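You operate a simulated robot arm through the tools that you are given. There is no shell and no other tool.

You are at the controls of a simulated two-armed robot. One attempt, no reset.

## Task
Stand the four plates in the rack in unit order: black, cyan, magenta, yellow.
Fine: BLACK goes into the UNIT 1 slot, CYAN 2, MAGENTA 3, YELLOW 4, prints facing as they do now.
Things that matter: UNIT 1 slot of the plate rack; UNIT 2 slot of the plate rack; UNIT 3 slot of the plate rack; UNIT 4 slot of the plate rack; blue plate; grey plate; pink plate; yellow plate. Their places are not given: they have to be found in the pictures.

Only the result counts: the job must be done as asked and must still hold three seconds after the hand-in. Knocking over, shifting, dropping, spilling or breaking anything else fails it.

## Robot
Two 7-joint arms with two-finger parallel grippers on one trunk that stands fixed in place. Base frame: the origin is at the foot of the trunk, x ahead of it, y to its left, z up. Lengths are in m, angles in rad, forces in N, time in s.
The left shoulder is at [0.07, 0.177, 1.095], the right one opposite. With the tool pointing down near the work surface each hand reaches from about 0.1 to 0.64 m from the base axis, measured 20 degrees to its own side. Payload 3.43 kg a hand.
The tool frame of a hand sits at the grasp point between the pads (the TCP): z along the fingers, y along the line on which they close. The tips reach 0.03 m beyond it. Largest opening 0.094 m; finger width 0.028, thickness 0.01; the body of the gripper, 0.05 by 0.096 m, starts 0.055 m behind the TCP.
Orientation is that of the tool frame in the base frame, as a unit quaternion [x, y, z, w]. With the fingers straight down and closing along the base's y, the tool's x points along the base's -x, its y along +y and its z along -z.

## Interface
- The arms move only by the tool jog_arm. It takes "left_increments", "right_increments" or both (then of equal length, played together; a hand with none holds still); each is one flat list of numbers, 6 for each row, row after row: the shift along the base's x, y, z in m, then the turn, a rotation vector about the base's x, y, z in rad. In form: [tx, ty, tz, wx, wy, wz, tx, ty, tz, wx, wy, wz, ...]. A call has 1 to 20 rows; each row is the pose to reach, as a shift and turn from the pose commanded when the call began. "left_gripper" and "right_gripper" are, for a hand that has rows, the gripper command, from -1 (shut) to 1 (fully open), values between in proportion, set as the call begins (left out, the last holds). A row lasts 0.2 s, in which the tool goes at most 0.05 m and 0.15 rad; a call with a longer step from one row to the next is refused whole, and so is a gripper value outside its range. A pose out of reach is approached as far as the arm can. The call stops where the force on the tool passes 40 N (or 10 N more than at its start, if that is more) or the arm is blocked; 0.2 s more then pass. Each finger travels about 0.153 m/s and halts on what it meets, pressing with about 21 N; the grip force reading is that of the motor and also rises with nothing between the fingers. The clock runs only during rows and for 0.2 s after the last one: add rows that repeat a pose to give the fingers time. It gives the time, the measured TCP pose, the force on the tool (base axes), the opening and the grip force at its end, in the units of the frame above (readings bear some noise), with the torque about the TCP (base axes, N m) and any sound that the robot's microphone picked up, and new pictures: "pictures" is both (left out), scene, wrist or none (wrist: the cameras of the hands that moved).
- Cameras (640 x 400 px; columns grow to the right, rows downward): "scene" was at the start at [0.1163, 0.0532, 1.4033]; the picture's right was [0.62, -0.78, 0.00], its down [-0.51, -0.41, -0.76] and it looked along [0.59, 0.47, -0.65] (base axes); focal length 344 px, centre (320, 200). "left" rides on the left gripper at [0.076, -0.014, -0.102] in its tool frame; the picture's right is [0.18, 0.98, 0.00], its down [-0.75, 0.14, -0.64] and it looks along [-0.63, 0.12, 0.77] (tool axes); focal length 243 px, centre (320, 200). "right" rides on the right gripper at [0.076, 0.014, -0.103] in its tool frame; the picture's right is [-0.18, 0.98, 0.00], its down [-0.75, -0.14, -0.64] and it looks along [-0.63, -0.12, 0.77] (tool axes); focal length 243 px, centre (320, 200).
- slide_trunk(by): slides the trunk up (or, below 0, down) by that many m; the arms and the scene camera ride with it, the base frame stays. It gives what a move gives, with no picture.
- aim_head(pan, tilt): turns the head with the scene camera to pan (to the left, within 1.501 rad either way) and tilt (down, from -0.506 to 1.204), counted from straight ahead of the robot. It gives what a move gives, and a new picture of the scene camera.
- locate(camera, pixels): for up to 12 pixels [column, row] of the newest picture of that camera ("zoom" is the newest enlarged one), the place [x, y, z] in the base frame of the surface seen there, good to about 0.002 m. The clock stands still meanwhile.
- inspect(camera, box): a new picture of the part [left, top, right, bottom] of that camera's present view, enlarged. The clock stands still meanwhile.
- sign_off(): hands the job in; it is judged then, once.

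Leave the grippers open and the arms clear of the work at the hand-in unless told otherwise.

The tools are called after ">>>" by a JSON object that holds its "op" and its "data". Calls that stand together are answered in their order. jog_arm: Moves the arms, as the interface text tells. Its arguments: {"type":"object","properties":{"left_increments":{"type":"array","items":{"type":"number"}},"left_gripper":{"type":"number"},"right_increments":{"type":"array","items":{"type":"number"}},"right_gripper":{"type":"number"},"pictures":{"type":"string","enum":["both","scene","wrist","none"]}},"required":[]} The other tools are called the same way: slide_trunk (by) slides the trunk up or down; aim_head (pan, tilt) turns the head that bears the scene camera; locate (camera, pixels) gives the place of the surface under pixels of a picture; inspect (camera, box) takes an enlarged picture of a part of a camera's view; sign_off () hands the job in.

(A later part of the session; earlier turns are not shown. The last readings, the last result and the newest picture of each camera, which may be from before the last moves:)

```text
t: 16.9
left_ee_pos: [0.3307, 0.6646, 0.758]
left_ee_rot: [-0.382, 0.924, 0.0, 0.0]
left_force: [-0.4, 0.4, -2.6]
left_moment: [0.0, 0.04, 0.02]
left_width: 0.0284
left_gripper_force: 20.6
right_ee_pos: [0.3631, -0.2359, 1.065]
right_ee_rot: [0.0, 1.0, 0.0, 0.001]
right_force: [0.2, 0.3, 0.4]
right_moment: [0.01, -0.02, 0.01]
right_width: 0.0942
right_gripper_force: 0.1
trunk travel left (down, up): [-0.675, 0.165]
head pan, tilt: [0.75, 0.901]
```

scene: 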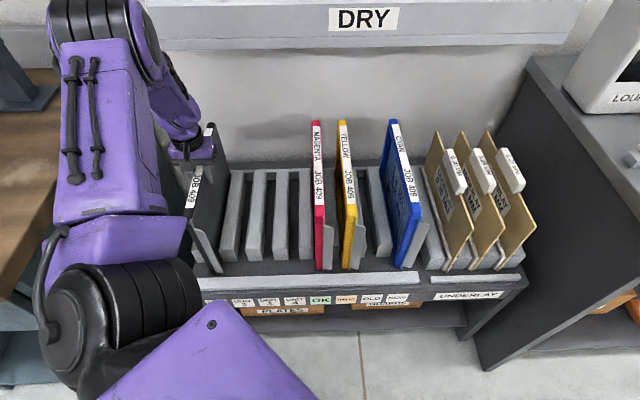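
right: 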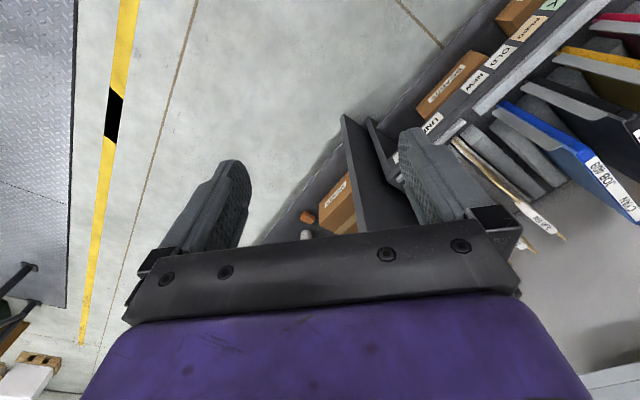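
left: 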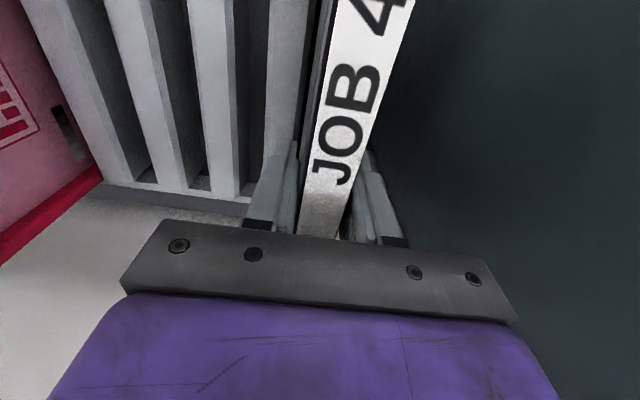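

The force dropped to 2.6 N, so the plate is just touching the shelf. I'll lower 2 mm more, then open the fingers partway.

>>> {"op": "jog_arm", "data": {"left_increments": [0, 0, -0.001, 0, 0, 0, 0, 0, -0.002, 0, 0, 0, 0, 0, -0.002, 0, 0, 0], "pictures": "none"}}

>>> {"op": "jog_arm", "data": {"left_increments": [0, 0, 0, 0, 0, 0, 0, 0, 0, 0, 0, 0, 0, 0, 0, 0, 0, 0], "left_gripper": 0.2, "pictures": "both"}}

```text
t: 17.7
left_ee_pos: [0.3318, 0.6645, 0.7579]
left_ee_rot: [-0.381, 0.924, 0.002, 0.001]
left_force: [1.6, 2.4, 9.8]
left_moment: [-0.4, 0.43, 0.0]
left_width: 0.0281
left_gripper_force: 20.9
right_ee_pos: [0.3615, -0.2366, 1.0647]
right_ee_rot: [0.0, 1.0, 0.0, 0.001]
right_force: [-0.7, 0.8, 0.6]
right_moment: [0.01, -0.01, 0.02]
right_width: 0.0938
right_gripper_force: 0.0
trunk travel left (down, up): [-0.675, 0.165]
head pan, tilt: [0.75, 0.901]
```

```text
t: 18.5
left_ee_pos: [0.331, 0.6652, 0.7551]
left_ee_rot: [-0.384, 0.923, 0.0, 0.0]
left_force: [-0.5, -0.4, -0.1]
left_moment: [0.05, 0.0, -0.01]
left_width: 0.0566
left_gripper_force: 0.2
right_ee_pos: [0.3633, -0.2364, 1.0648]
right_ee_rot: [0.0, 1.0, 0.0, 0.0]
right_force: [0.7, -0.5, 0.0]
right_moment: [0.0, -0.01, 0.01]
right_width: 0.0941
right_gripper_force: 0.1
trunk travel left (down, up): [-0.675, 0.165]
head pan, tilt: [0.75, 0.901]
```

scene: 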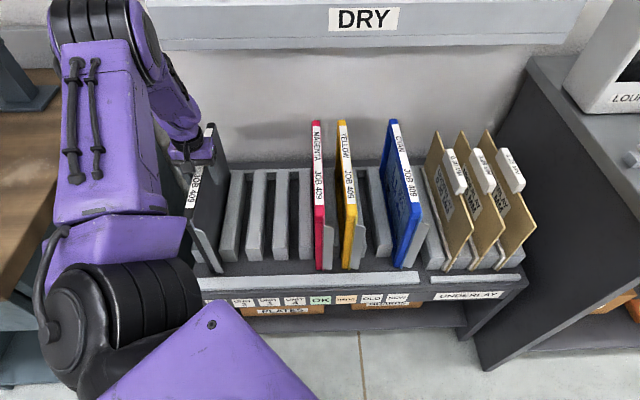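
left: 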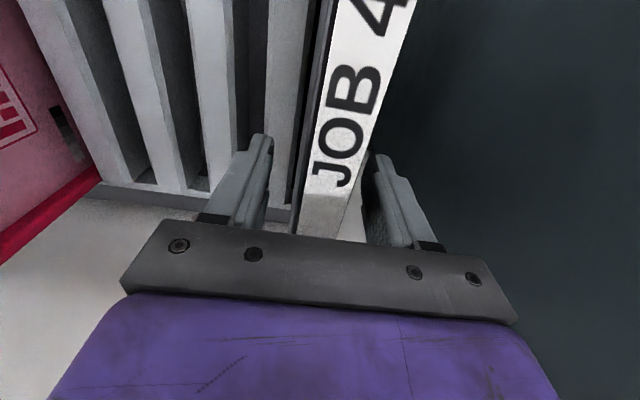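

Black stands released in UNIT 1. I'll raise the hand, travel right above cyan (v≈0.2687, u=0.705) with the tips above the plate tops.

>>> {"op": "jog_arm", "data": {"left_increments": [0, 0, 0.03, 0, 0, 0, 0, 0, 0.07, 0, 0, 0, 0, 0, 0.11, 0, 0, 0, 0, 0, 0.14, 0, 0, 0, 0.0326, -0.0325, 0.14, 0, 0, 0, 0.065, -0.065, 0.14, 0, 0, 0, 0.0975, -0.0975, 0.14, 0, 0, 0, 0.13, -0.13, 0.14, 0, 0, 0, 0.1625, -0.1625, 0.14, 0, 0, 0, 0.195, -0.195, 0.14, 0, 0, 0, 0.2275, -0.2275, 0.14, 0, 0, 0, 0.26, -0.26, 0.14, 0, 0, 0, 0.2925, -0.2925, 0.14, 0, 0, 0, 0.325, -0.325, 0.14, 0, 0, 0, 0.3566, -0.3565, 0.14, 0, 0, 0, 0.3566, -0.3565, 0.11, 0, 0, 0, 0.3566, -0.3565, 0.11, 0, 0, 0]}}

```text
t: 22.1
left_ee_pos: [0.6875, 0.3072, 0.8655]
left_ee_rot: [-0.383, 0.924, 0.001, 0.0]
left_force: [1.2, 0.5, 0.9]
left_moment: [0.01, -0.02, 0.01]
left_width: 0.0568
left_gripper_force: 0.1
right_ee_pos: [0.3625, -0.237, 1.0648]
right_ee_rot: [-0.001, 1.0, 0.001, 0.0]
right_force: [-0.8, -0.2, 0.0]
right_moment: [0.02, 0.02, 0.01]
right_width: 0.0941
right_gripper_force: 0.1
trunk travel left (down, up): [-0.675, 0.165]
head pan, tilt: [0.75, 0.901]
```

scene: 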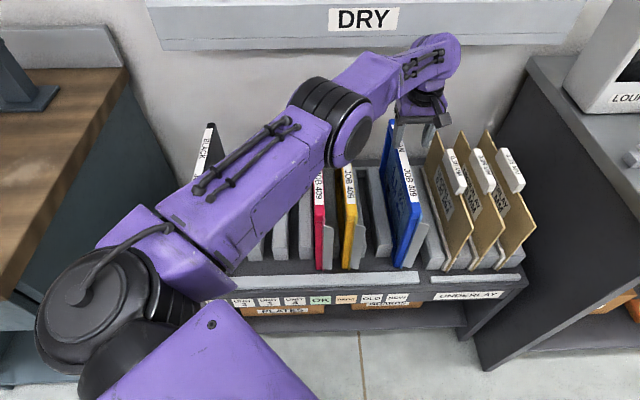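
left: 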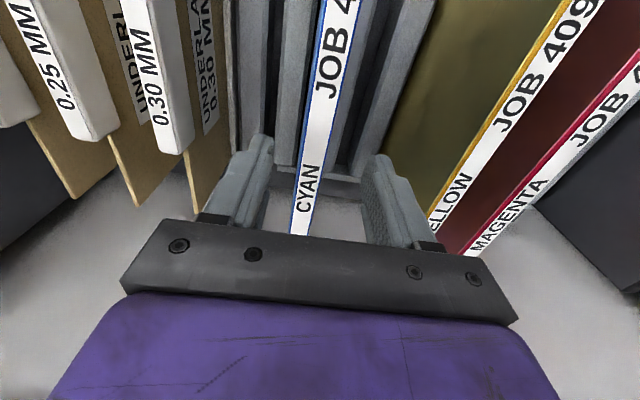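

The hand is above cyan. I'll check cyan's edges and the nearest underlay board against the fingers.

>>> {"op": "locate", "data": {"camera": "left", "pixels": [[310, 130], [334, 130], [318, 60], [350, 60], [189, 160], [210, 100], [222, 130], [185, 110], [225, 20], [295, 225]]}}

>>> {"op": "inspect", "data": {"camera": "scene", "box": [360, 80, 500, 200]}}

```text
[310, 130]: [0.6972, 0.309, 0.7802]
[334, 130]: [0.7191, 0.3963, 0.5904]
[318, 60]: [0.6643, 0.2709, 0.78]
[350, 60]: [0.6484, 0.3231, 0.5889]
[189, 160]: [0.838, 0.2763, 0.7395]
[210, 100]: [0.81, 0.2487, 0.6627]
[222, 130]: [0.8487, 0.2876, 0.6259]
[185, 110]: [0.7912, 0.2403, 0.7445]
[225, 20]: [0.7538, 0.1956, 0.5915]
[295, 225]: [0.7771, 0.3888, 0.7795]
```

```text
3.33 times, centred on (430, 140) of scene
```

zoom: 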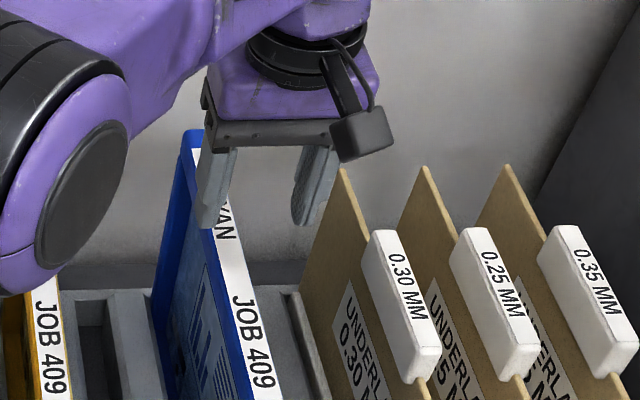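

There's ample room. Descending 0.109 around cyan and then closing.

>>> {"op": "jog_arm", "data": {"left_increments": [0, 0, -0.04, 0, 0, 0, 0, 0, -0.08, 0, 0, 0, 0, 0, -0.109, 0, 0, 0, 0, 0, -0.109, 0, 0, 0], "pictures": "wrist"}}

>>> {"op": "jog_arm", "data": {"left_increments": [0, 0, 0, 0, 0, 0, 0, 0, 0, 0, 0, 0, 0, 0, 0, 0, 0, 0, 0, 0, 0, 0, 0, 0], "left_gripper": -1, "pictures": "both"}}

```text
t: 23.1
left_ee_pos: [0.6758, 0.313, 0.7601]
left_ee_rot: [-0.383, 0.924, 0.001, 0.001]
left_force: [0.1, 0.0, 0.7]
left_moment: [-0.01, 0.0, -0.04]
left_width: 0.0565
left_gripper_force: 0.1
left hand out of reach, approached as far as the arm can: row 2, 3, 4
right_ee_pos: [0.3631, -0.2368, 1.064]
right_ee_rot: [-0.001, 1.0, 0.0, 0.0]
right_force: [0.0, -0.3, 0.4]
right_moment: [-0.02, 0.04, 0.0]
right_width: 0.0939
right_gripper_force: 0.1
trunk travel left (down, up): [-0.675, 0.165]
head pan, tilt: [0.75, 0.901]
```

left: 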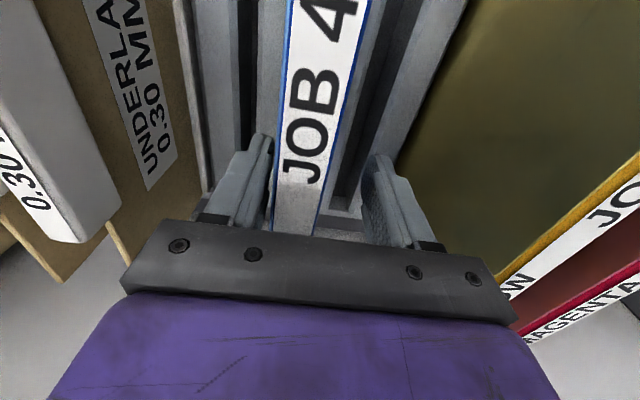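

```text
t: 24.1
left_ee_pos: [0.6772, 0.3116, 0.7611]
left_ee_rot: [-0.383, 0.924, 0.001, 0.001]
left_force: [0.7, -1.3, 0.3]
left_moment: [-0.33, -0.22, -0.19]
left_width: 0.0286
left_gripper_force: 20.8
right_ee_pos: [0.3621, -0.2366, 1.0652]
right_ee_rot: [-0.001, 1.0, 0.001, 0.0]
right_force: [-0.1, -0.1, -0.1]
right_moment: [0.04, 0.0, 0.02]
right_width: 0.0939
right_gripper_force: 0.1
trunk travel left (down, up): [-0.675, 0.165]
head pan, tilt: [0.75, 0.901]
```

scene: 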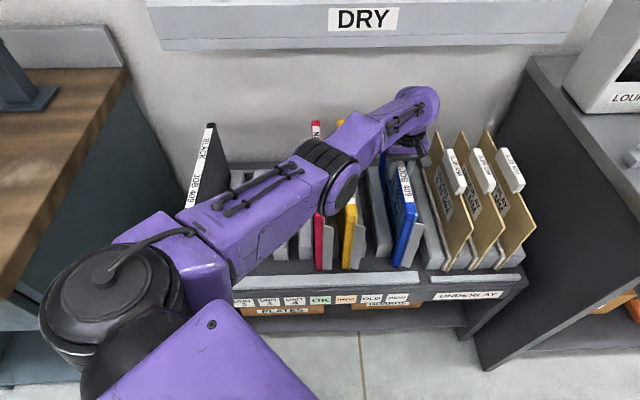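
left: 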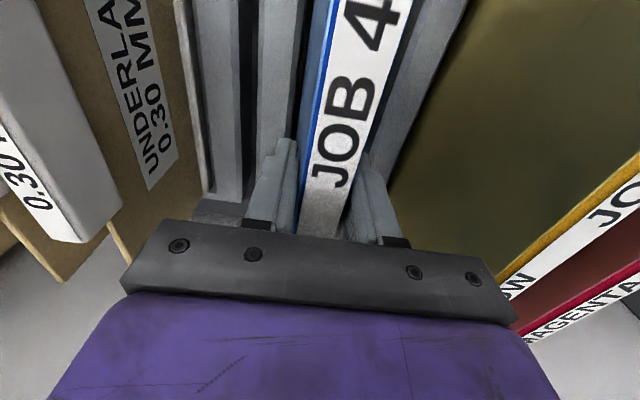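

The arm ran out of reach: the hand stopped at v≈0.2585 instead of 0.2687, so cyan is being pulled to one side (moment −0.33). I'll reopen so the plate stands free, raise the hand, and lower the trunk to gain reach.

>>> {"op": "jog_arm", "data": {"left_increments": [0, 0, 0, 0, 0, 0, 0, 0, 0, 0, 0, 0, 0, 0, 0, 0, 0, 0], "left_gripper": 0.2, "pictures": "wrist"}}

>>> {"op": "jog_arm", "data": {"left_increments": [-0.003, 0.0, 0.02, 0, 0, 0, -0.003, 0.0, 0.05, 0, 0, 0, 0, 0, 0.08, 0, 0, 0, 0, 0, 0.12, 0, 0, 0, 0, 0, 0.16, 0, 0, 0, 0, 0, 0.2, 0, 0, 0, 0, 0, 0.24, 0, 0, 0, 0, 0, 0.24, 0, 0, 0], "pictures": "both"}}

```text
t: 24.9
left_ee_pos: [0.6774, 0.3126, 0.76]
left_ee_rot: [-0.383, 0.924, 0.0, 0.001]
left_force: [-0.2, -0.7, -0.1]
left_moment: [-0.02, 0.0, 0.02]
left_width: 0.0563
left_gripper_force: 0.0
right_ee_pos: [0.3625, -0.2359, 1.0662]
right_ee_rot: [0.0, 1.0, 0.0, 0.0]
right_force: [-0.2, -0.3, -0.2]
right_moment: [0.02, 0.0, -0.03]
right_width: 0.0943
right_gripper_force: 0.1
trunk travel left (down, up): [-0.675, 0.165]
head pan, tilt: [0.75, 0.901]
```

left: 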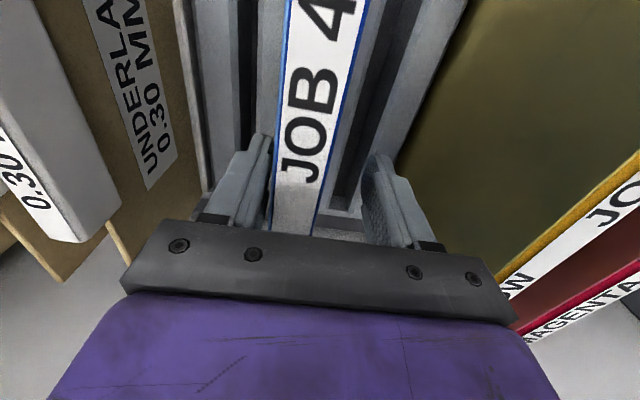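

```text
t: 26.7
left_ee_pos: [0.6842, 0.3141, 1.0011]
left_ee_rot: [-0.383, 0.924, 0.0, -0.001]
left_force: [-0.2, 0.4, -0.2]
left_moment: [0.0, 0.04, 0.0]
left_width: 0.0566
left_gripper_force: 0.0
left hand out of reach, approached as far as the arm can: row 1, 2, 3, 4, 5, 6, 7, 8
right_ee_pos: [0.3637, -0.2361, 1.0648]
right_ee_rot: [0.0, 1.0, -0.001, 0.0]
right_force: [0.1, 0.0, 0.3]
right_moment: [-0.01, 0.02, -0.02]
right_width: 0.094
right_gripper_force: 0.1
trunk travel left (down, up): [-0.675, 0.165]
head pan, tilt: [0.75, 0.901]
```

scene: 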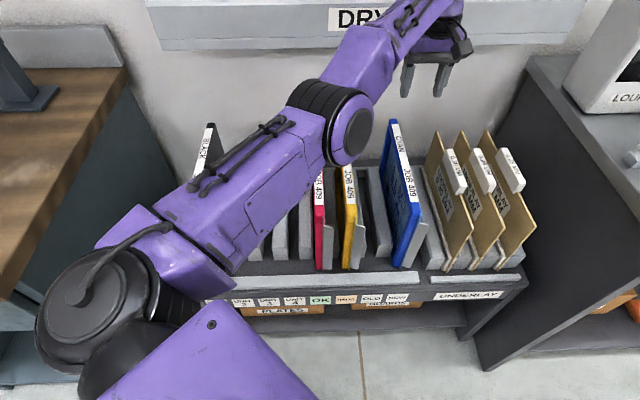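
left: 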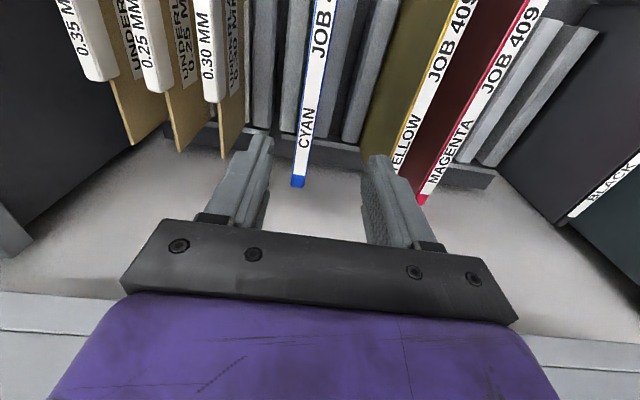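

Cyan still stands upright. The reach sweet spot is with the hand about 0.23 below the shoulder, so I'll lower the trunk 0.11 so the grasp height matches it.

>>> {"op": "slide_trunk", "data": {"by": -0.11}}

```text
t: 28.1
left_ee_pos: [0.6858, 0.3135, 0.8921]
left_ee_rot: [-0.382, 0.924, 0.0, 0.0]
left_force: [0.1, 0.0, 0.1]
left_moment: [-0.03, -0.01, 0.03]
left_width: 0.0565
left_gripper_force: 0.0
right_ee_pos: [0.3629, -0.2361, 0.955]
right_ee_rot: [0.0, 1.0, 0.0, 0.0]
right_force: [-0.1, 0.6, -0.2]
right_moment: [-0.01, -0.02, -0.03]
right_width: 0.0941
right_gripper_force: 0.1
trunk travel left (down, up): [-0.565, 0.275]
head pan, tilt: [0.75, 0.901]
```

I'll nudge slightly toward the robot (u≈0.698) and read where the hand settles.

>>> {"op": "jog_arm", "data": {"left_increments": [-0.0049, -0.0049, -0.01, 0, 0, 0, -0.0049, -0.0049, -0.03, 0, 0, 0, -0.0049, -0.0049, -0.03, 0, 0, 0], "pictures": "wrist"}}

```text
t: 28.9
left_ee_pos: [0.6885, 0.3093, 0.8624]
left_ee_rot: [-0.382, 0.924, 0.001, 0.0]
left_force: [0.1, 0.9, -0.4]
left_moment: [0.0, -0.03, 0.02]
left_width: 0.0565
left_gripper_force: 0.1
left hand out of reach, approached as far as the arm can: row 1, 2, 3
right_ee_pos: [0.3619, -0.2368, 0.954]
right_ee_rot: [0.0, 1.0, 0.0, 0.0]
right_force: [0.0, 0.4, 0.3]
right_moment: [0.03, 0.02, -0.01]
right_width: 0.094
right_gripper_force: 0.0
trunk travel left (down, up): [-0.565, 0.275]
head pan, tilt: [0.75, 0.901]
```

left: 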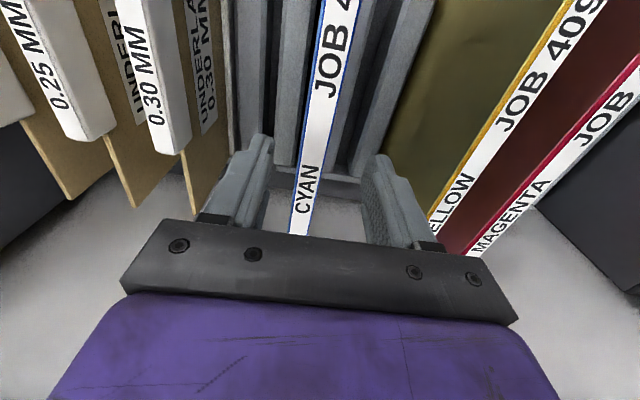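

The hand reads u=0.7055, v=0.268 but still reports out of reach. I'll ask for a pose 0.02 nearer to see whether it tracks.

>>> {"op": "jog_arm", "data": {"left_increments": [-0.007, -0.007, -0.01, 0, 0, 0, -0.014, -0.014, -0.02, 0, 0, 0, -0.014, -0.014, -0.02, 0, 0, 0], "pictures": "scene"}}

```text
t: 29.8
left_ee_pos: [0.6912, 0.2967, 0.8435]
left_ee_rot: [-0.383, 0.924, 0.0, 0.0]
left_force: [0.5, -0.3, 0.6]
left_moment: [-0.01, -0.06, 0.03]
left_width: 0.0564
left_gripper_force: 0.0
left hand out of reach, approached as far as the arm can: row 1, 2, 3
right_ee_pos: [0.3627, -0.2369, 0.9554]
right_ee_rot: [0.0, 1.0, 0.0, 0.0]
right_force: [0.1, -0.4, 0.6]
right_moment: [-0.02, -0.01, 0.0]
right_width: 0.0939
right_gripper_force: 0.1
trunk travel left (down, up): [-0.565, 0.275]
head pan, tilt: [0.75, 0.901]
```

scene: 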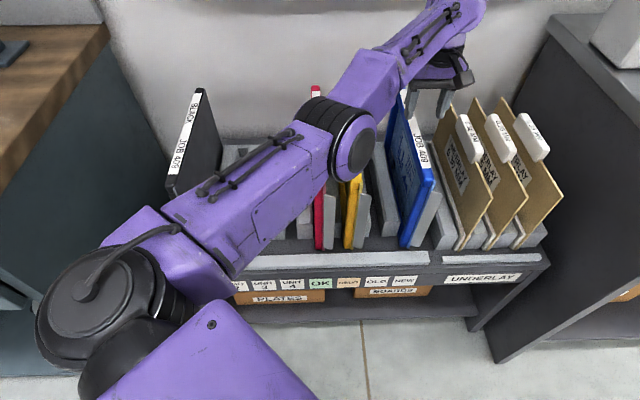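

The x-axis isn't tracking: the arm seems stuck near a joint limit rather than at full stretch. I'll raise it and move left into an easier region to unwind, then come back.

>>> {"op": "jog_arm", "data": {"left_increments": [0, 0, 0.03, 0, 0, 0, -0.02, 0.02, 0.06, 0, 0, 0, -0.05, 0.05, 0.06, 0, 0, 0, -0.08, 0.08, 0.06, 0, 0, 0, -0.11, 0.11, 0.06, 0, 0, 0, -0.14, 0.14, 0.06, 0, 0, 0, -0.16, 0.15, 0.06, 0, 0, 0, -0.16, 0.15, 0.06, 0, 0, 0], "pictures": "scene"}}

```text
t: 31.2
left_ee_pos: [0.6393, 0.4531, 0.9262]
left_ee_rot: [-0.371, 0.929, -0.003, -0.004]
left_force: [-9.1, -34.8, 4.4]
left_moment: [3.62, -1.0, -0.4]
left_width: 0.0565
left_gripper_force: 0.1
left hand out of reach, approached as far as the arm can: row 2, 3, 4, 5, 6, 7
right_ee_pos: [0.36, -0.239, 0.9569]
right_ee_rot: [-0.001, 1.0, 0.001, 0.002]
right_force: [-0.3, 1.0, 0.5]
right_moment: [-0.09, -0.03, -0.04]
right_width: 0.094
right_gripper_force: 0.0
trunk travel left (down, up): [-0.565, 0.275]
head pan, tilt: [0.75, 0.901]
stopped in row 7 (left hand): the force on the tool passed its limit at 92 N (the readings are from after the stop); the commanded pose is now the measured one
```

scene: 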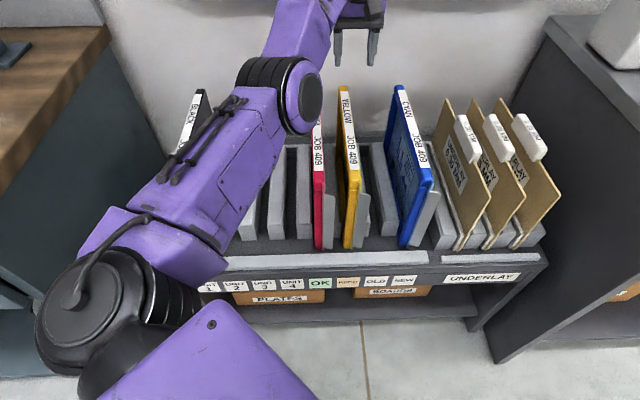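

The wrist struck something, most likely the DRY shelf, because the straightened elbow wouldn't bend and the hand swung out to u=0.77. I'll first swing back along the arc, away from the shelf.

>>> {"op": "jog_arm", "data": {"left_increments": [0.012, -0.03, 0, 0, 0, 0, 0.024, -0.06, 0, 0, 0, 0, 0.036, -0.09, 0, 0, 0, 0, 0.036, -0.09, 0, 0, 0, 0], "pictures": "both"}}

```text
t: 32.2
left_ee_pos: [0.6689, 0.3769, 0.9174]
left_ee_rot: [-0.375, 0.927, -0.003, -0.006]
left_force: [-0.5, 0.6, -0.5]
left_moment: [0.03, -0.01, -0.02]
left_width: 0.0563
left_gripper_force: 0.0
left hand out of reach, approached as far as the arm can: row 2, 3, 4
right_ee_pos: [0.3627, -0.2364, 0.9549]
right_ee_rot: [-0.001, 1.0, 0.0, 0.0]
right_force: [-0.5, 0.4, -1.0]
right_moment: [0.0, 0.04, -0.01]
right_width: 0.0937
right_gripper_force: 0.1
trunk travel left (down, up): [-0.565, 0.275]
head pan, tilt: [0.75, 0.901]
```

scene: 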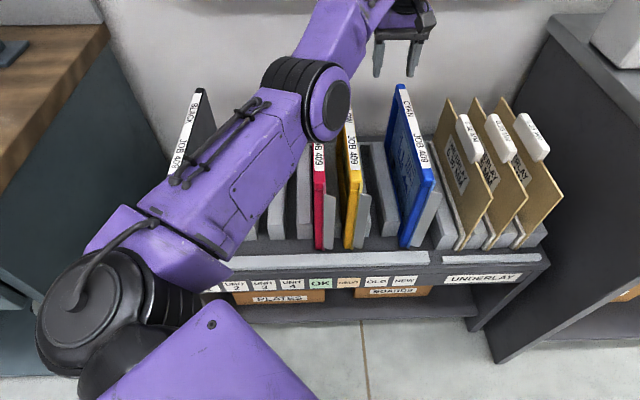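
left: 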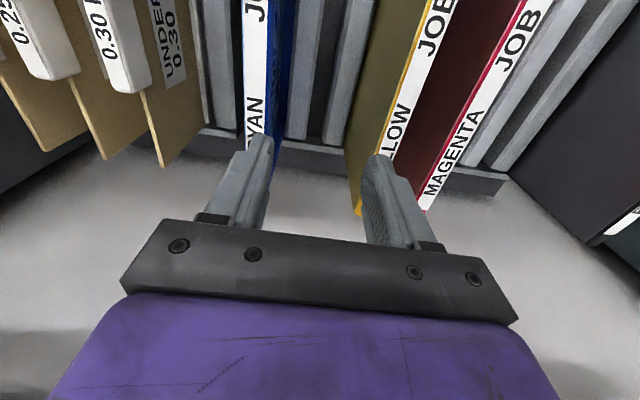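

The contact force is gone and the hand sits at u=0.74, v=0.206. I'll try a downward move toward the robot so the elbow flexes, keeping the tips above the plates.

>>> {"op": "jog_arm", "data": {"left_increments": [-0.01, -0.005, -0.025, 0, 0, 0, -0.02, -0.01, -0.05, 0, 0, 0, -0.04, -0.02, -0.06, 0, 0, 0, -0.07, -0.035, -0.07, 0, 0, 0, -0.1, -0.05, -0.07, 0, 0, 0], "pictures": "scene"}}

```text
t: 33.4
left_ee_pos: [0.6817, 0.3441, 0.8575]
left_ee_rot: [-0.374, 0.927, -0.002, -0.007]
left_force: [0.4, -0.9, 0.1]
left_moment: [0.01, 0.01, -0.01]
left_width: 0.0562
left_gripper_force: 0.0
left hand out of reach, approached as far as the arm can: row 1, 2, 3, 4, 5
right_ee_pos: [0.363, -0.2357, 0.9547]
right_ee_rot: [-0.001, 1.0, 0.001, 0.0]
right_force: [0.0, -0.6, 0.7]
right_moment: [0.0, 0.0, 0.02]
right_width: 0.0938
right_gripper_force: 0.2
trunk travel left (down, up): [-0.565, 0.275]
head pan, tilt: [0.75, 0.901]
```

scene: 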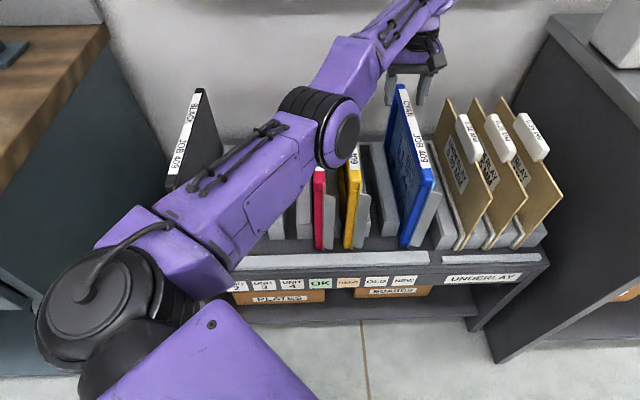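

The numbers fit a straight arm: a constant shoulder-to-wrist distance of about 0.637, so the elbow is locked at its straight limit. I'll swing up and then down with a slightly outward target, so the downward swing flexes the elbow the right way.

>>> {"op": "jog_arm", "data": {"left_increments": [0.03, -0.02, 0.02, 0, 0, 0, 0.06, -0.03, 0.05, 0, 0, 0, 0.09, -0.04, 0.08, 0, 0, 0, 0.12, -0.05, 0.11, 0, 0, 0, 0.13, -0.06, 0.15, 0, 0, 0, 0.13, -0.06, 0.15, 0, 0, 0], "pictures": "scene"}}

```text
t: 34.8
left_ee_pos: [0.6684, 0.2965, 0.9688]
left_ee_rot: [-0.374, 0.928, -0.002, -0.006]
left_force: [-0.5, -0.2, 0.1]
left_moment: [0.03, 0.02, -0.02]
left_width: 0.0563
left_gripper_force: 0.0
left hand out of reach, approached as far as the arm can: row 1, 2, 3, 4, 5, 6
right_ee_pos: [0.3628, -0.2375, 0.9542]
right_ee_rot: [-0.001, 1.0, 0.001, 0.0]
right_force: [-0.5, -0.6, 0.1]
right_moment: [0.02, 0.0, -0.02]
right_width: 0.0938
right_gripper_force: 0.0
trunk travel left (down, up): [-0.565, 0.275]
head pan, tilt: [0.75, 0.901]
```

scene: 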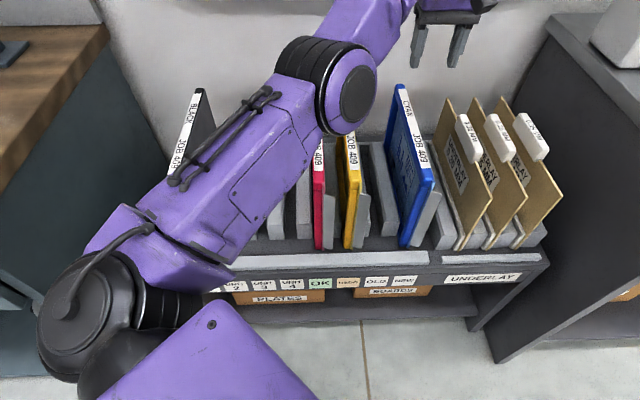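

Now the downward swing with the target held slightly outward.

>>> {"op": "jog_arm", "data": {"left_increments": [0.01, 0.0, -0.03, 0, 0, 0, 0.02, 0.0, -0.06, 0, 0, 0, 0.02, 0.0, -0.09, 0, 0, 0, 0.02, 0.0, -0.12, 0, 0, 0, 0.02, 0.0, -0.14, 0, 0, 0, 0.02, 0.0, -0.14, 0, 0, 0], "pictures": "none"}}

```text
t: 36.2
left_ee_pos: [0.6881, 0.2987, 0.83]
left_ee_rot: [-0.374, 0.927, -0.003, -0.006]
left_force: [-0.2, 0.8, 0.4]
left_moment: [-0.03, -0.04, -0.01]
left_width: 0.0562
left_gripper_force: 0.0
left hand out of reach, approached as far as the arm can: row 1, 2
right_ee_pos: [0.3625, -0.2359, 0.9545]
right_ee_rot: [-0.001, 1.0, -0.001, 0.0]
right_force: [-0.6, -0.4, -0.1]
right_moment: [0.0, 0.02, -0.01]
right_width: 0.094
right_gripper_force: 0.1
trunk travel left (down, up): [-0.565, 0.275]
head pan, tilt: [0.75, 0.901]
```

That unlocked it: the last rows were reached exactly. Now I'll retract gently toward the robot to confirm tracking.

>>> {"op": "jog_arm", "data": {"left_increments": [-0.01, -0.002, 0, 0, 0, 0, -0.025, -0.005, 0, 0, 0, 0, -0.045, -0.01, 0.0, 0, 0, 0, -0.065, -0.015, 0.0, 0, 0, 0, -0.065, -0.015, 0.0, 0, 0, 0], "pictures": "both"}}

```text
t: 37.4
left_ee_pos: [0.624, 0.2838, 0.8299]
left_ee_rot: [-0.373, 0.928, -0.002, -0.007]
left_force: [-0.6, -0.4, 0.9]
left_moment: [-0.01, 0.02, -0.01]
left_width: 0.0564
left_gripper_force: 0.0
right_ee_pos: [0.3636, -0.2365, 0.9542]
right_ee_rot: [-0.002, 1.0, 0.001, 0.001]
right_force: [0.7, -0.1, 0.3]
right_moment: [0.01, 0.03, 0.0]
right_width: 0.094
right_gripper_force: 0.0
trunk travel left (down, up): [-0.565, 0.275]
head pan, tilt: [0.75, 0.901]
```

scene: 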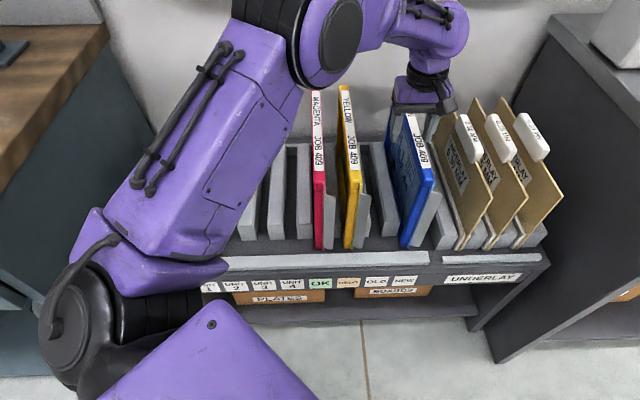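
left: 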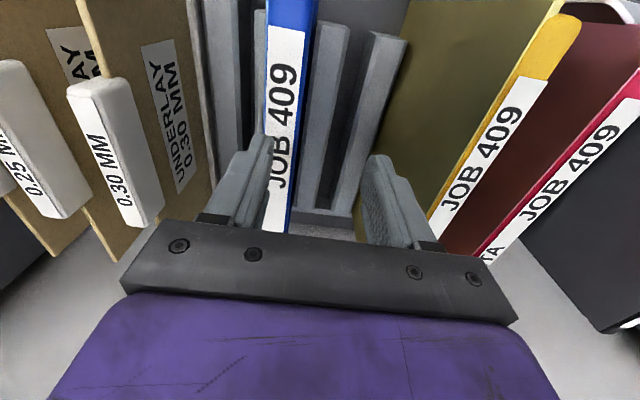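

The arm tracks again. Before continuing I'll look up to see whether the DRY shelf or anything else moved from the bump.

>>> {"op": "aim_head", "data": {"pan": 0.75, "tilt": 0.55}}

```text
t: 38.2
left_ee_pos: [0.6226, 0.2846, 0.8298]
left_ee_rot: [-0.374, 0.927, -0.003, -0.007]
left_force: [0.5, 0.1, -0.1]
left_moment: [0.01, -0.03, 0.03]
left_width: 0.0562
left_gripper_force: 0.1
right_ee_pos: [0.3636, -0.2362, 0.9552]
right_ee_rot: [-0.001, 1.0, -0.001, 0.0]
right_force: [0.2, 0.3, -0.4]
right_moment: [0.01, 0.0, -0.04]
right_width: 0.0941
right_gripper_force: 0.1
trunk travel left (down, up): [-0.565, 0.275]
head pan, tilt: [0.75, 0.55]
```

scene: 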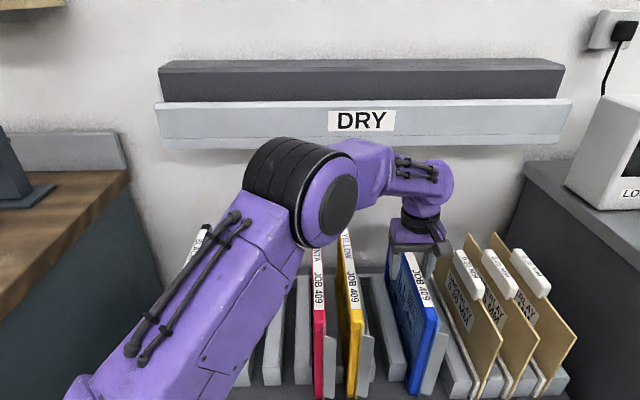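

>>> {"op": "locate", "data": {"camera": "scene", "pixels": [[200, 120], [300, 120], [450, 118], [540, 115], [200, 143], [540, 133], [200, 85], [540, 80]]}}

>>> {"op": "inspect", "data": {"camera": "scene", "box": [140, 50, 600, 160]}}

```text
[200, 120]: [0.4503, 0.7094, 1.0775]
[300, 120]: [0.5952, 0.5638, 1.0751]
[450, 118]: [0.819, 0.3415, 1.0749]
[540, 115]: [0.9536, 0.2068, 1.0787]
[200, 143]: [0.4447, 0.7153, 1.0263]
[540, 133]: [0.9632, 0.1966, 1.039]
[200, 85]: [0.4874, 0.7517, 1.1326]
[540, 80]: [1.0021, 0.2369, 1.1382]
```

```text
1.39 times, centred on (370, 105) of scene
```

zoom: 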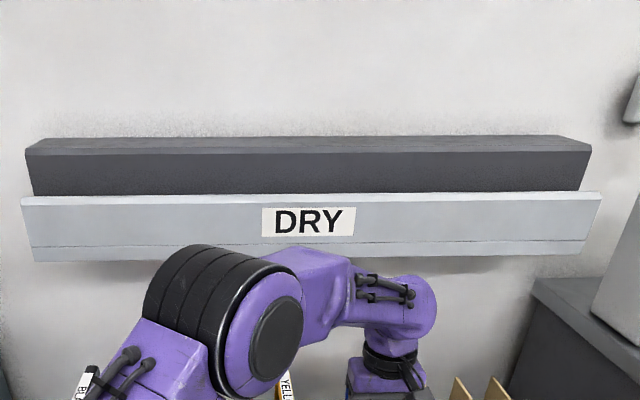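

The DRY shelf is unmoved, its front still at u=0.820 and straight. I'll restore the tool orientation (small yaw and tilt residual), move above cyan at u=0.69 within reach, and aim the head back down.

>>> {"op": "jog_arm", "data": {"left_increments": [0.01, 0.002, 0.015, 0.003, -0.003, 0.006, 0.03, 0.007, 0.03, 0.0096, -0.0101, 0.0197, 0.0546, 0.0137, 0.03, 0.0096, -0.0101, 0.0197, 0.0546, 0.0137, 0.03, 0.0096, -0.0101, 0.0197, 0.0546, 0.0137, 0.03, 0.0096, -0.0101, 0.0197], "pictures": "wrist"}}

>>> {"op": "aim_head", "data": {"pan": 0.75, "tilt": 0.8}}

```text
t: 39.4
left_ee_pos: [0.6799, 0.2958, 0.8605]
left_ee_rot: [-0.383, 0.924, 0.0, 0.001]
left_force: [-0.7, -0.3, 0.4]
left_moment: [0.01, 0.01, -0.01]
left_width: 0.0564
left_gripper_force: 0.0
right_ee_pos: [0.3631, -0.2364, 0.9542]
right_ee_rot: [-0.002, 1.0, 0.0, 0.0]
right_force: [-1.1, 0.1, 0.0]
right_moment: [-0.01, 0.01, 0.0]
right_width: 0.094
right_gripper_force: 0.1
trunk travel left (down, up): [-0.565, 0.275]
head pan, tilt: [0.75, 0.55]
```

left: 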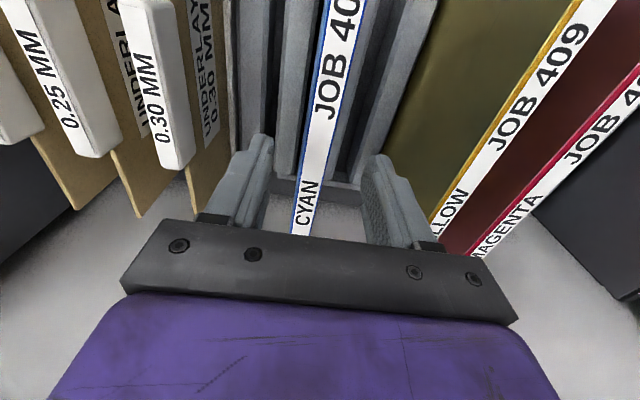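

```text
t: 40.2
left_ee_pos: [0.6788, 0.2964, 0.8604]
left_ee_rot: [-0.384, 0.923, -0.001, -0.001]
left_force: [0.5, -0.2, -0.9]
left_moment: [-0.01, -0.04, -0.02]
left_width: 0.0563
left_gripper_force: 0.0
right_ee_pos: [0.3632, -0.2357, 0.9548]
right_ee_rot: [0.0, 1.0, -0.001, 0.0]
right_force: [-0.7, 1.0, -1.6]
right_moment: [0.0, -0.01, 0.01]
right_width: 0.0937
right_gripper_force: 0.1
trunk travel left (down, up): [-0.565, 0.275]
head pan, tilt: [0.75, 0.799]
```

scene: 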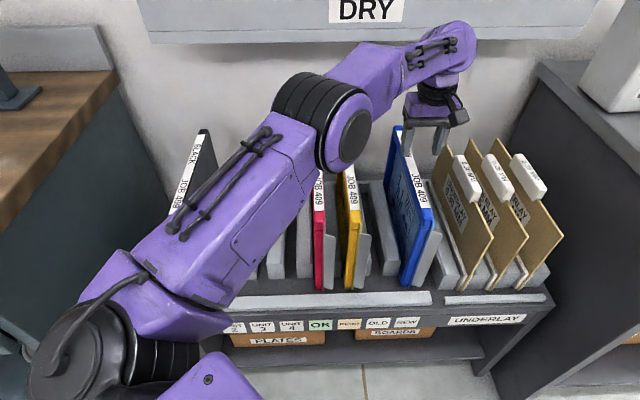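

Tracking is good with the hand at u=0.690, v≈0.271. I'll re-measure cyan's centreline.

>>> {"op": "locate", "data": {"camera": "left", "pixels": [[314, 100], [318, 100], [340, 100], [344, 100], [326, 40], [330, 40], [360, 40], [356, 40], [303, 170], [324, 170], [320, 170], [293, 232]]}}

```text
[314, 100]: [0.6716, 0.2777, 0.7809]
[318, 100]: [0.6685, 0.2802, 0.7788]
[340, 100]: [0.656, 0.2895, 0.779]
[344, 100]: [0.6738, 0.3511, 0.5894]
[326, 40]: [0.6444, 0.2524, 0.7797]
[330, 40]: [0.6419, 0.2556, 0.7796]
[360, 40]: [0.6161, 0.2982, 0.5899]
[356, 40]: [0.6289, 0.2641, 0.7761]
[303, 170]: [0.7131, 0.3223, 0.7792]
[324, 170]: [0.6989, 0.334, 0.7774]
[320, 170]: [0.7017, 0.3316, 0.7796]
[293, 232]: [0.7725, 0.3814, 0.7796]
```

Cyan's top runs from v≈0.257 to 0.278, centre 0.2677. I'll shift the hand −0.003 in v and descend to z≈0.757.

>>> {"op": "jog_arm", "data": {"left_increments": [-0.002, 0.002, -0.035, 0, 0, 0, -0.002, 0.002, -0.07, 0, 0, 0, -0.002, 0.002, -0.1035, 0, 0, 0, -0.002, 0.002, -0.1035, 0, 0, 0], "pictures": "wrist"}}

```text
t: 41.2
left_ee_pos: [0.6752, 0.2986, 0.7574]
left_ee_rot: [-0.383, 0.924, -0.002, 0.002]
left_force: [0.6, -0.8, -0.2]
left_moment: [0.03, -0.02, 0.0]
left_width: 0.0562
left_gripper_force: 0.1
right_ee_pos: [0.3631, -0.2362, 0.956]
right_ee_rot: [-0.001, 1.0, 0.0, 0.0]
right_force: [-0.1, -0.9, -0.4]
right_moment: [-0.03, 0.0, 0.0]
right_width: 0.0943
right_gripper_force: 0.1
trunk travel left (down, up): [-0.565, 0.275]
head pan, tilt: [0.75, 0.799]
```

left: 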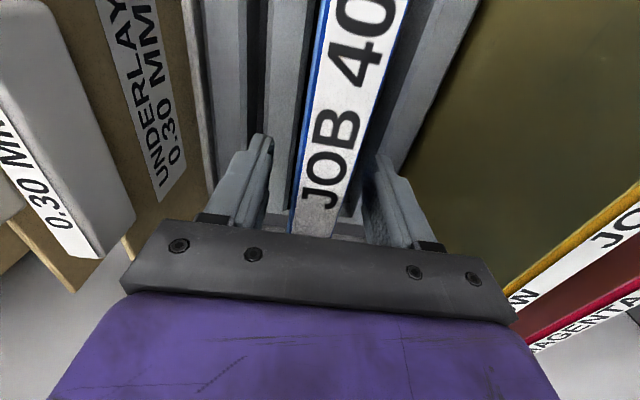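

The pose was reached with no flag (v=0.266, z=0.757). Closing on cyan.

>>> {"op": "jog_arm", "data": {"left_increments": [0, 0, 0, 0, 0, 0, 0, 0, 0, 0, 0, 0, 0, 0, 0, 0, 0, 0, 0, 0, 0, 0, 0, 0], "left_gripper": -1, "pictures": "wrist"}}

```text
t: 42.2
left_ee_pos: [0.6767, 0.2997, 0.7574]
left_ee_rot: [-0.383, 0.924, 0.0, 0.0]
left_force: [0.2, -0.8, -0.5]
left_moment: [0.15, -0.22, -0.1]
left_width: 0.0284
left_gripper_force: 20.9
right_ee_pos: [0.3631, -0.2366, 0.9548]
right_ee_rot: [-0.001, 1.0, 0.0, 0.0]
right_force: [-0.1, 0.7, -0.5]
right_moment: [0.02, 0.02, 0.01]
right_width: 0.0939
right_gripper_force: 0.0
trunk travel left (down, up): [-0.565, 0.275]
head pan, tilt: [0.75, 0.799]
```

left: 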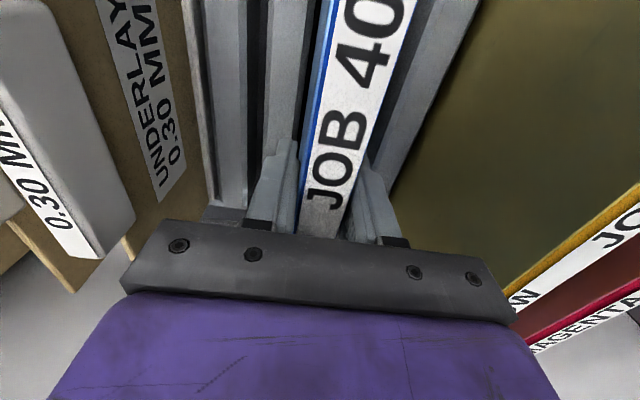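

Gripped at 0.0284 width. I'll lift 0.10 and begin pulling toward the robot.

>>> {"op": "jog_arm", "data": {"left_increments": [0, 0, 0.02, 0, 0, 0, 0, 0, 0.04, 0, 0, 0, 0, 0, 0.065, 0, 0, 0, 0, 0, 0.09, 0, 0, 0, -0.008, -0.008, 0.1, 0, 0, 0, -0.02, -0.02, 0.1, 0, 0, 0, -0.02, -0.02, 0.1, 0, 0, 0]}}

```text
t: 43.8
left_ee_pos: [0.6567, 0.279, 0.8563]
left_ee_rot: [-0.384, 0.923, 0.0, 0.001]
left_force: [0.6, 0.1, -3.0]
left_moment: [-0.05, 0.07, 0.02]
left_width: 0.0281
left_gripper_force: 20.9
right_ee_pos: [0.3625, -0.2362, 0.9558]
right_ee_rot: [-0.001, 1.0, 0.0, 0.0]
right_force: [-0.4, 0.4, -0.2]
right_moment: [0.02, 0.03, 0.01]
right_width: 0.094
right_gripper_force: 0.0
trunk travel left (down, up): [-0.565, 0.275]
head pan, tilt: [0.75, 0.799]
```

scene: 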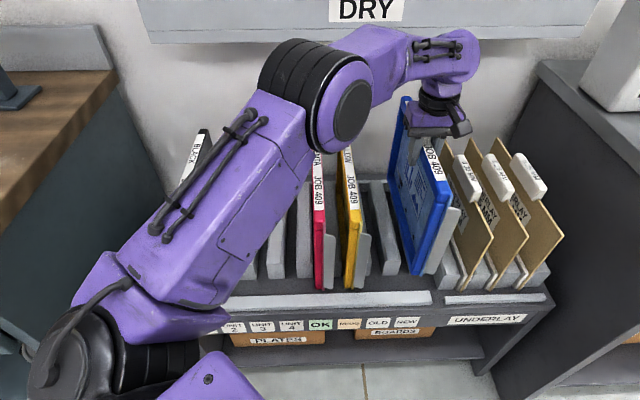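
left: 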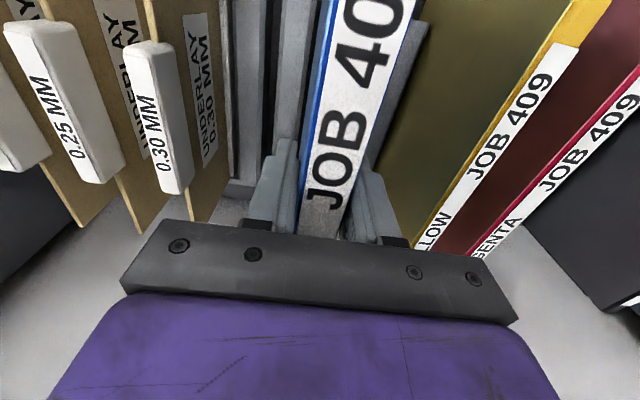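

Cyan is lifted cleanly (3 N, no tilt). I'll pull it a further 0.057 along −u and raise it to z≈1.045.

>>> {"op": "jog_arm", "data": {"left_increments": [-0.012, -0.012, 0.01, 0, 0, 0, -0.026, -0.026, 0.03, 0, 0, 0, -0.042, -0.042, 0.06, 0, 0, 0, -0.042, -0.042, 0.1, 0, 0, 0, -0.042, -0.042, 0.14, 0, 0, 0, -0.042, -0.042, 0.17, 0, 0, 0, -0.042, -0.042, 0.189, 0, 0, 0, -0.042, -0.042, 0.189, 0, 0, 0]}}

```text
t: 45.6
left_ee_pos: [0.6143, 0.2359, 1.0469]
left_ee_rot: [-0.383, 0.924, 0.0, 0.0]
left_force: [-1.5, 0.7, -3.1]
left_moment: [-0.05, 0.07, -0.01]
left_width: 0.0283
left_gripper_force: 20.8
right_ee_pos: [0.3634, -0.2364, 0.954]
right_ee_rot: [-0.001, 1.0, 0.0, 0.0]
right_force: [0.2, -0.8, 0.0]
right_moment: [0.01, 0.01, -0.01]
right_width: 0.0937
right_gripper_force: 0.0
trunk travel left (down, up): [-0.565, 0.275]
head pan, tilt: [0.75, 0.799]
```

scene: 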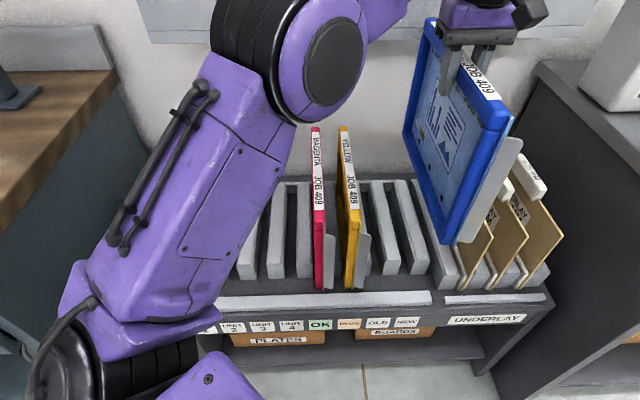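
left: 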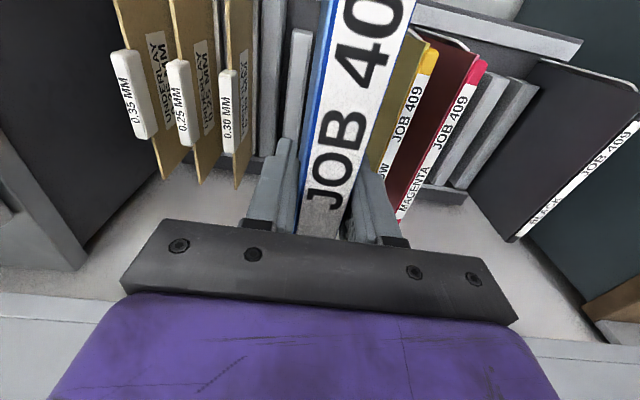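

The plate bottom is at about 0.81. Sweeping left over yellow and magenta to UNIT 2 (v≈−0.163), and lowering once past magenta.

>>> {"op": "jog_arm", "data": {"left_increments": [-0.012, 0.012, 0, 0, 0, 0, -0.035, 0.035, 0, 0, 0, 0, -0.062, 0.062, 0, 0, 0, 0, -0.09, 0.09, 0, 0, 0, 0, -0.118, 0.118, 0, 0, 0, 0, -0.146, 0.146, 0, 0, 0, 0, -0.174, 0.174, 0, 0, 0, 0, -0.202, 0.202, 0, 0, 0, 0, -0.23, 0.23, 0, 0, 0, 0, -0.258, 0.258, -0.02, 0, 0, 0, -0.285, 0.285, -0.04, 0, 0, 0, -0.3047, 0.3047, -0.07, 0, 0, 0, -0.3047, 0.3047, -0.1, 0, 0, 0, -0.3047, 0.3047, -0.1, 0, 0, 0]}}

```text
t: 48.6
left_ee_pos: [0.3094, 0.5408, 0.9455]
left_ee_rot: [-0.383, 0.924, -0.001, 0.0]
left_force: [-0.6, 0.3, -3.7]
left_moment: [-0.04, -0.01, 0.03]
left_width: 0.0285
left_gripper_force: 20.8
right_ee_pos: [0.3627, -0.2368, 0.9555]
right_ee_rot: [0.0, 1.0, -0.001, -0.001]
right_force: [-0.6, 0.3, -0.5]
right_moment: [0.05, 0.01, -0.02]
right_width: 0.0938
right_gripper_force: 0.1
trunk travel left (down, up): [-0.565, 0.275]
head pan, tilt: [0.75, 0.799]
```

scene: 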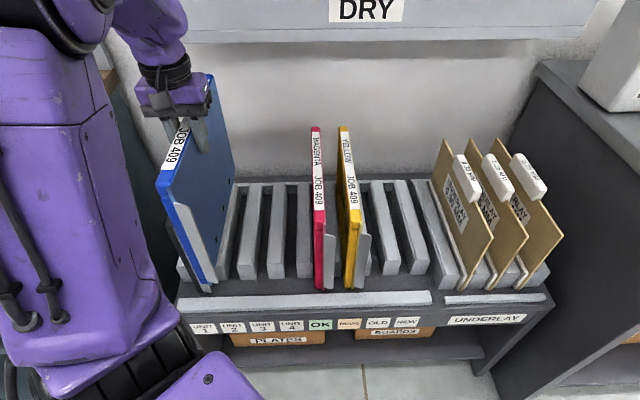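
left: 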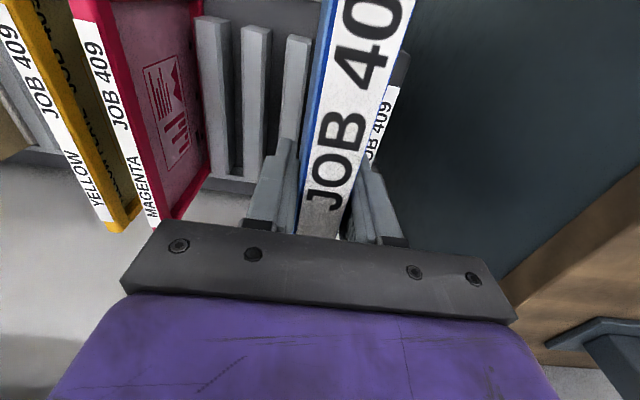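

At v=−0.1636. I'll measure cyan's right face to confirm its alignment with slot 2.

>>> {"op": "locate", "data": {"camera": "scene", "pixels": [[215, 130], [205, 180], [220, 170], [190, 190], [215, 220], [225, 150], [210, 270], [205, 288]]}}

>>> {"op": "inspect", "data": {"camera": "scene", "box": [150, 150, 330, 310]}}

```text
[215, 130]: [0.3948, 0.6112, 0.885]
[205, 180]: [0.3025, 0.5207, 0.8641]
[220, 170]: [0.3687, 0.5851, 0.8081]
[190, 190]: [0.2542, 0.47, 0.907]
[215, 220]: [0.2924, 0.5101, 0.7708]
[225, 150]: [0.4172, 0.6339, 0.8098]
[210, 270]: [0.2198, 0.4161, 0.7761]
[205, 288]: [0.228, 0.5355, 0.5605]
```

```text
2.50 times, centred on (240, 230) of scene
```

zoom: 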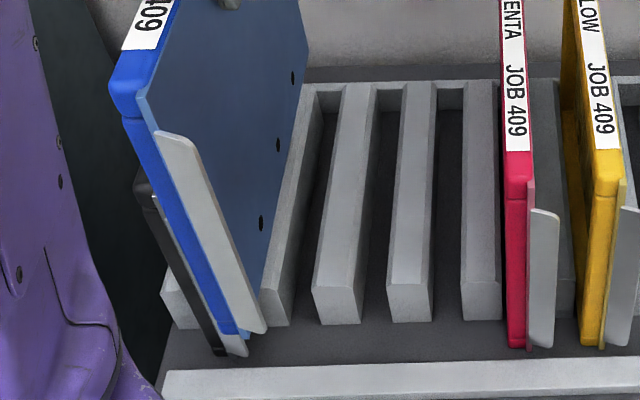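

The right face is at v≈−0.1533, so a +0.001 shift centres it in the gap of −0.1795 to −0.147. I'll move back along +u by 0.088 and lower to above the bars.

>>> {"op": "jog_arm", "data": {"left_increments": [0.012, 0.0115, 0, 0, 0, 0, 0.032, 0.031, 0, 0, 0, 0, 0.0628, 0.0612, 0, 0, 0, 0, 0.0628, 0.0612, -0.03, 0, 0, 0, 0.0628, 0.0612, -0.06, 0, 0, 0, 0.0628, 0.0612, -0.085, 0, 0, 0, 0.0628, 0.0612, -0.085, 0, 0, 0]}}

```text
t: 50.2
left_ee_pos: [0.3732, 0.6012, 0.8605]
left_ee_rot: [-0.383, 0.924, 0.0, 0.001]
left_force: [0.8, -0.1, -2.7]
left_moment: [-0.07, 0.1, 0.01]
left_width: 0.0285
left_gripper_force: 21.1
right_ee_pos: [0.3632, -0.2371, 0.9548]
right_ee_rot: [-0.001, 1.0, 0.0, 0.0]
right_force: [0.0, -0.9, 0.8]
right_moment: [0.04, 0.02, -0.05]
right_width: 0.0941
right_gripper_force: 0.0
trunk travel left (down, up): [-0.565, 0.275]
head pan, tilt: [0.75, 0.799]
```

scene: 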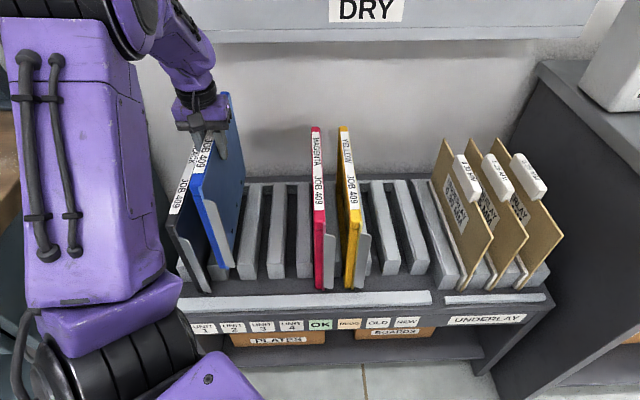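
left: 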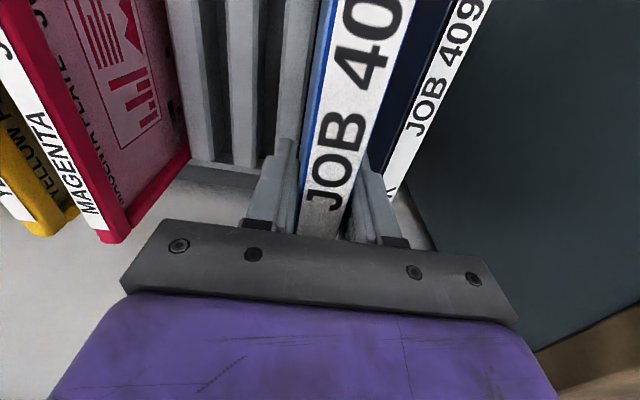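

At v≈−0.1612. I'll verify the right face against bar 3's wall before inserting.

>>> {"op": "locate", "data": {"camera": "scene", "pixels": [[230, 130], [225, 180], [235, 170], [218, 190], [228, 230], [238, 150], [222, 160], [236, 200]]}}

>>> {"op": "inspect", "data": {"camera": "scene", "box": [170, 170, 300, 300]}}

```text
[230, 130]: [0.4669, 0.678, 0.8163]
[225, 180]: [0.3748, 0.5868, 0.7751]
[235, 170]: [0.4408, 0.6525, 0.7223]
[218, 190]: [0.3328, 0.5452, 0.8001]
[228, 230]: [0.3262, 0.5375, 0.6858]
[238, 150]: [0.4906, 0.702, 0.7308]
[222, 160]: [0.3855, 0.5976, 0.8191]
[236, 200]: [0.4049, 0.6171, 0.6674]
```

```text
3.08 times, centred on (235, 235) of scene
```

zoom: 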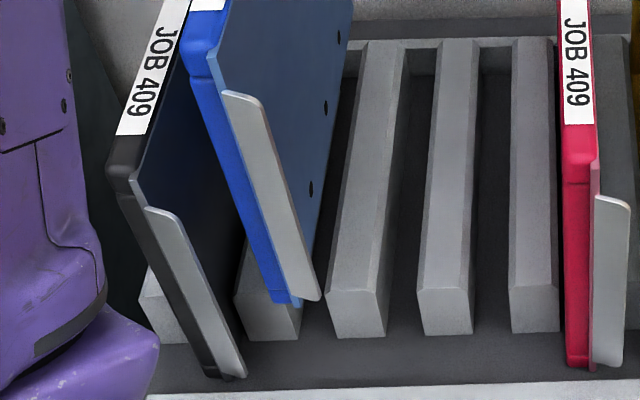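

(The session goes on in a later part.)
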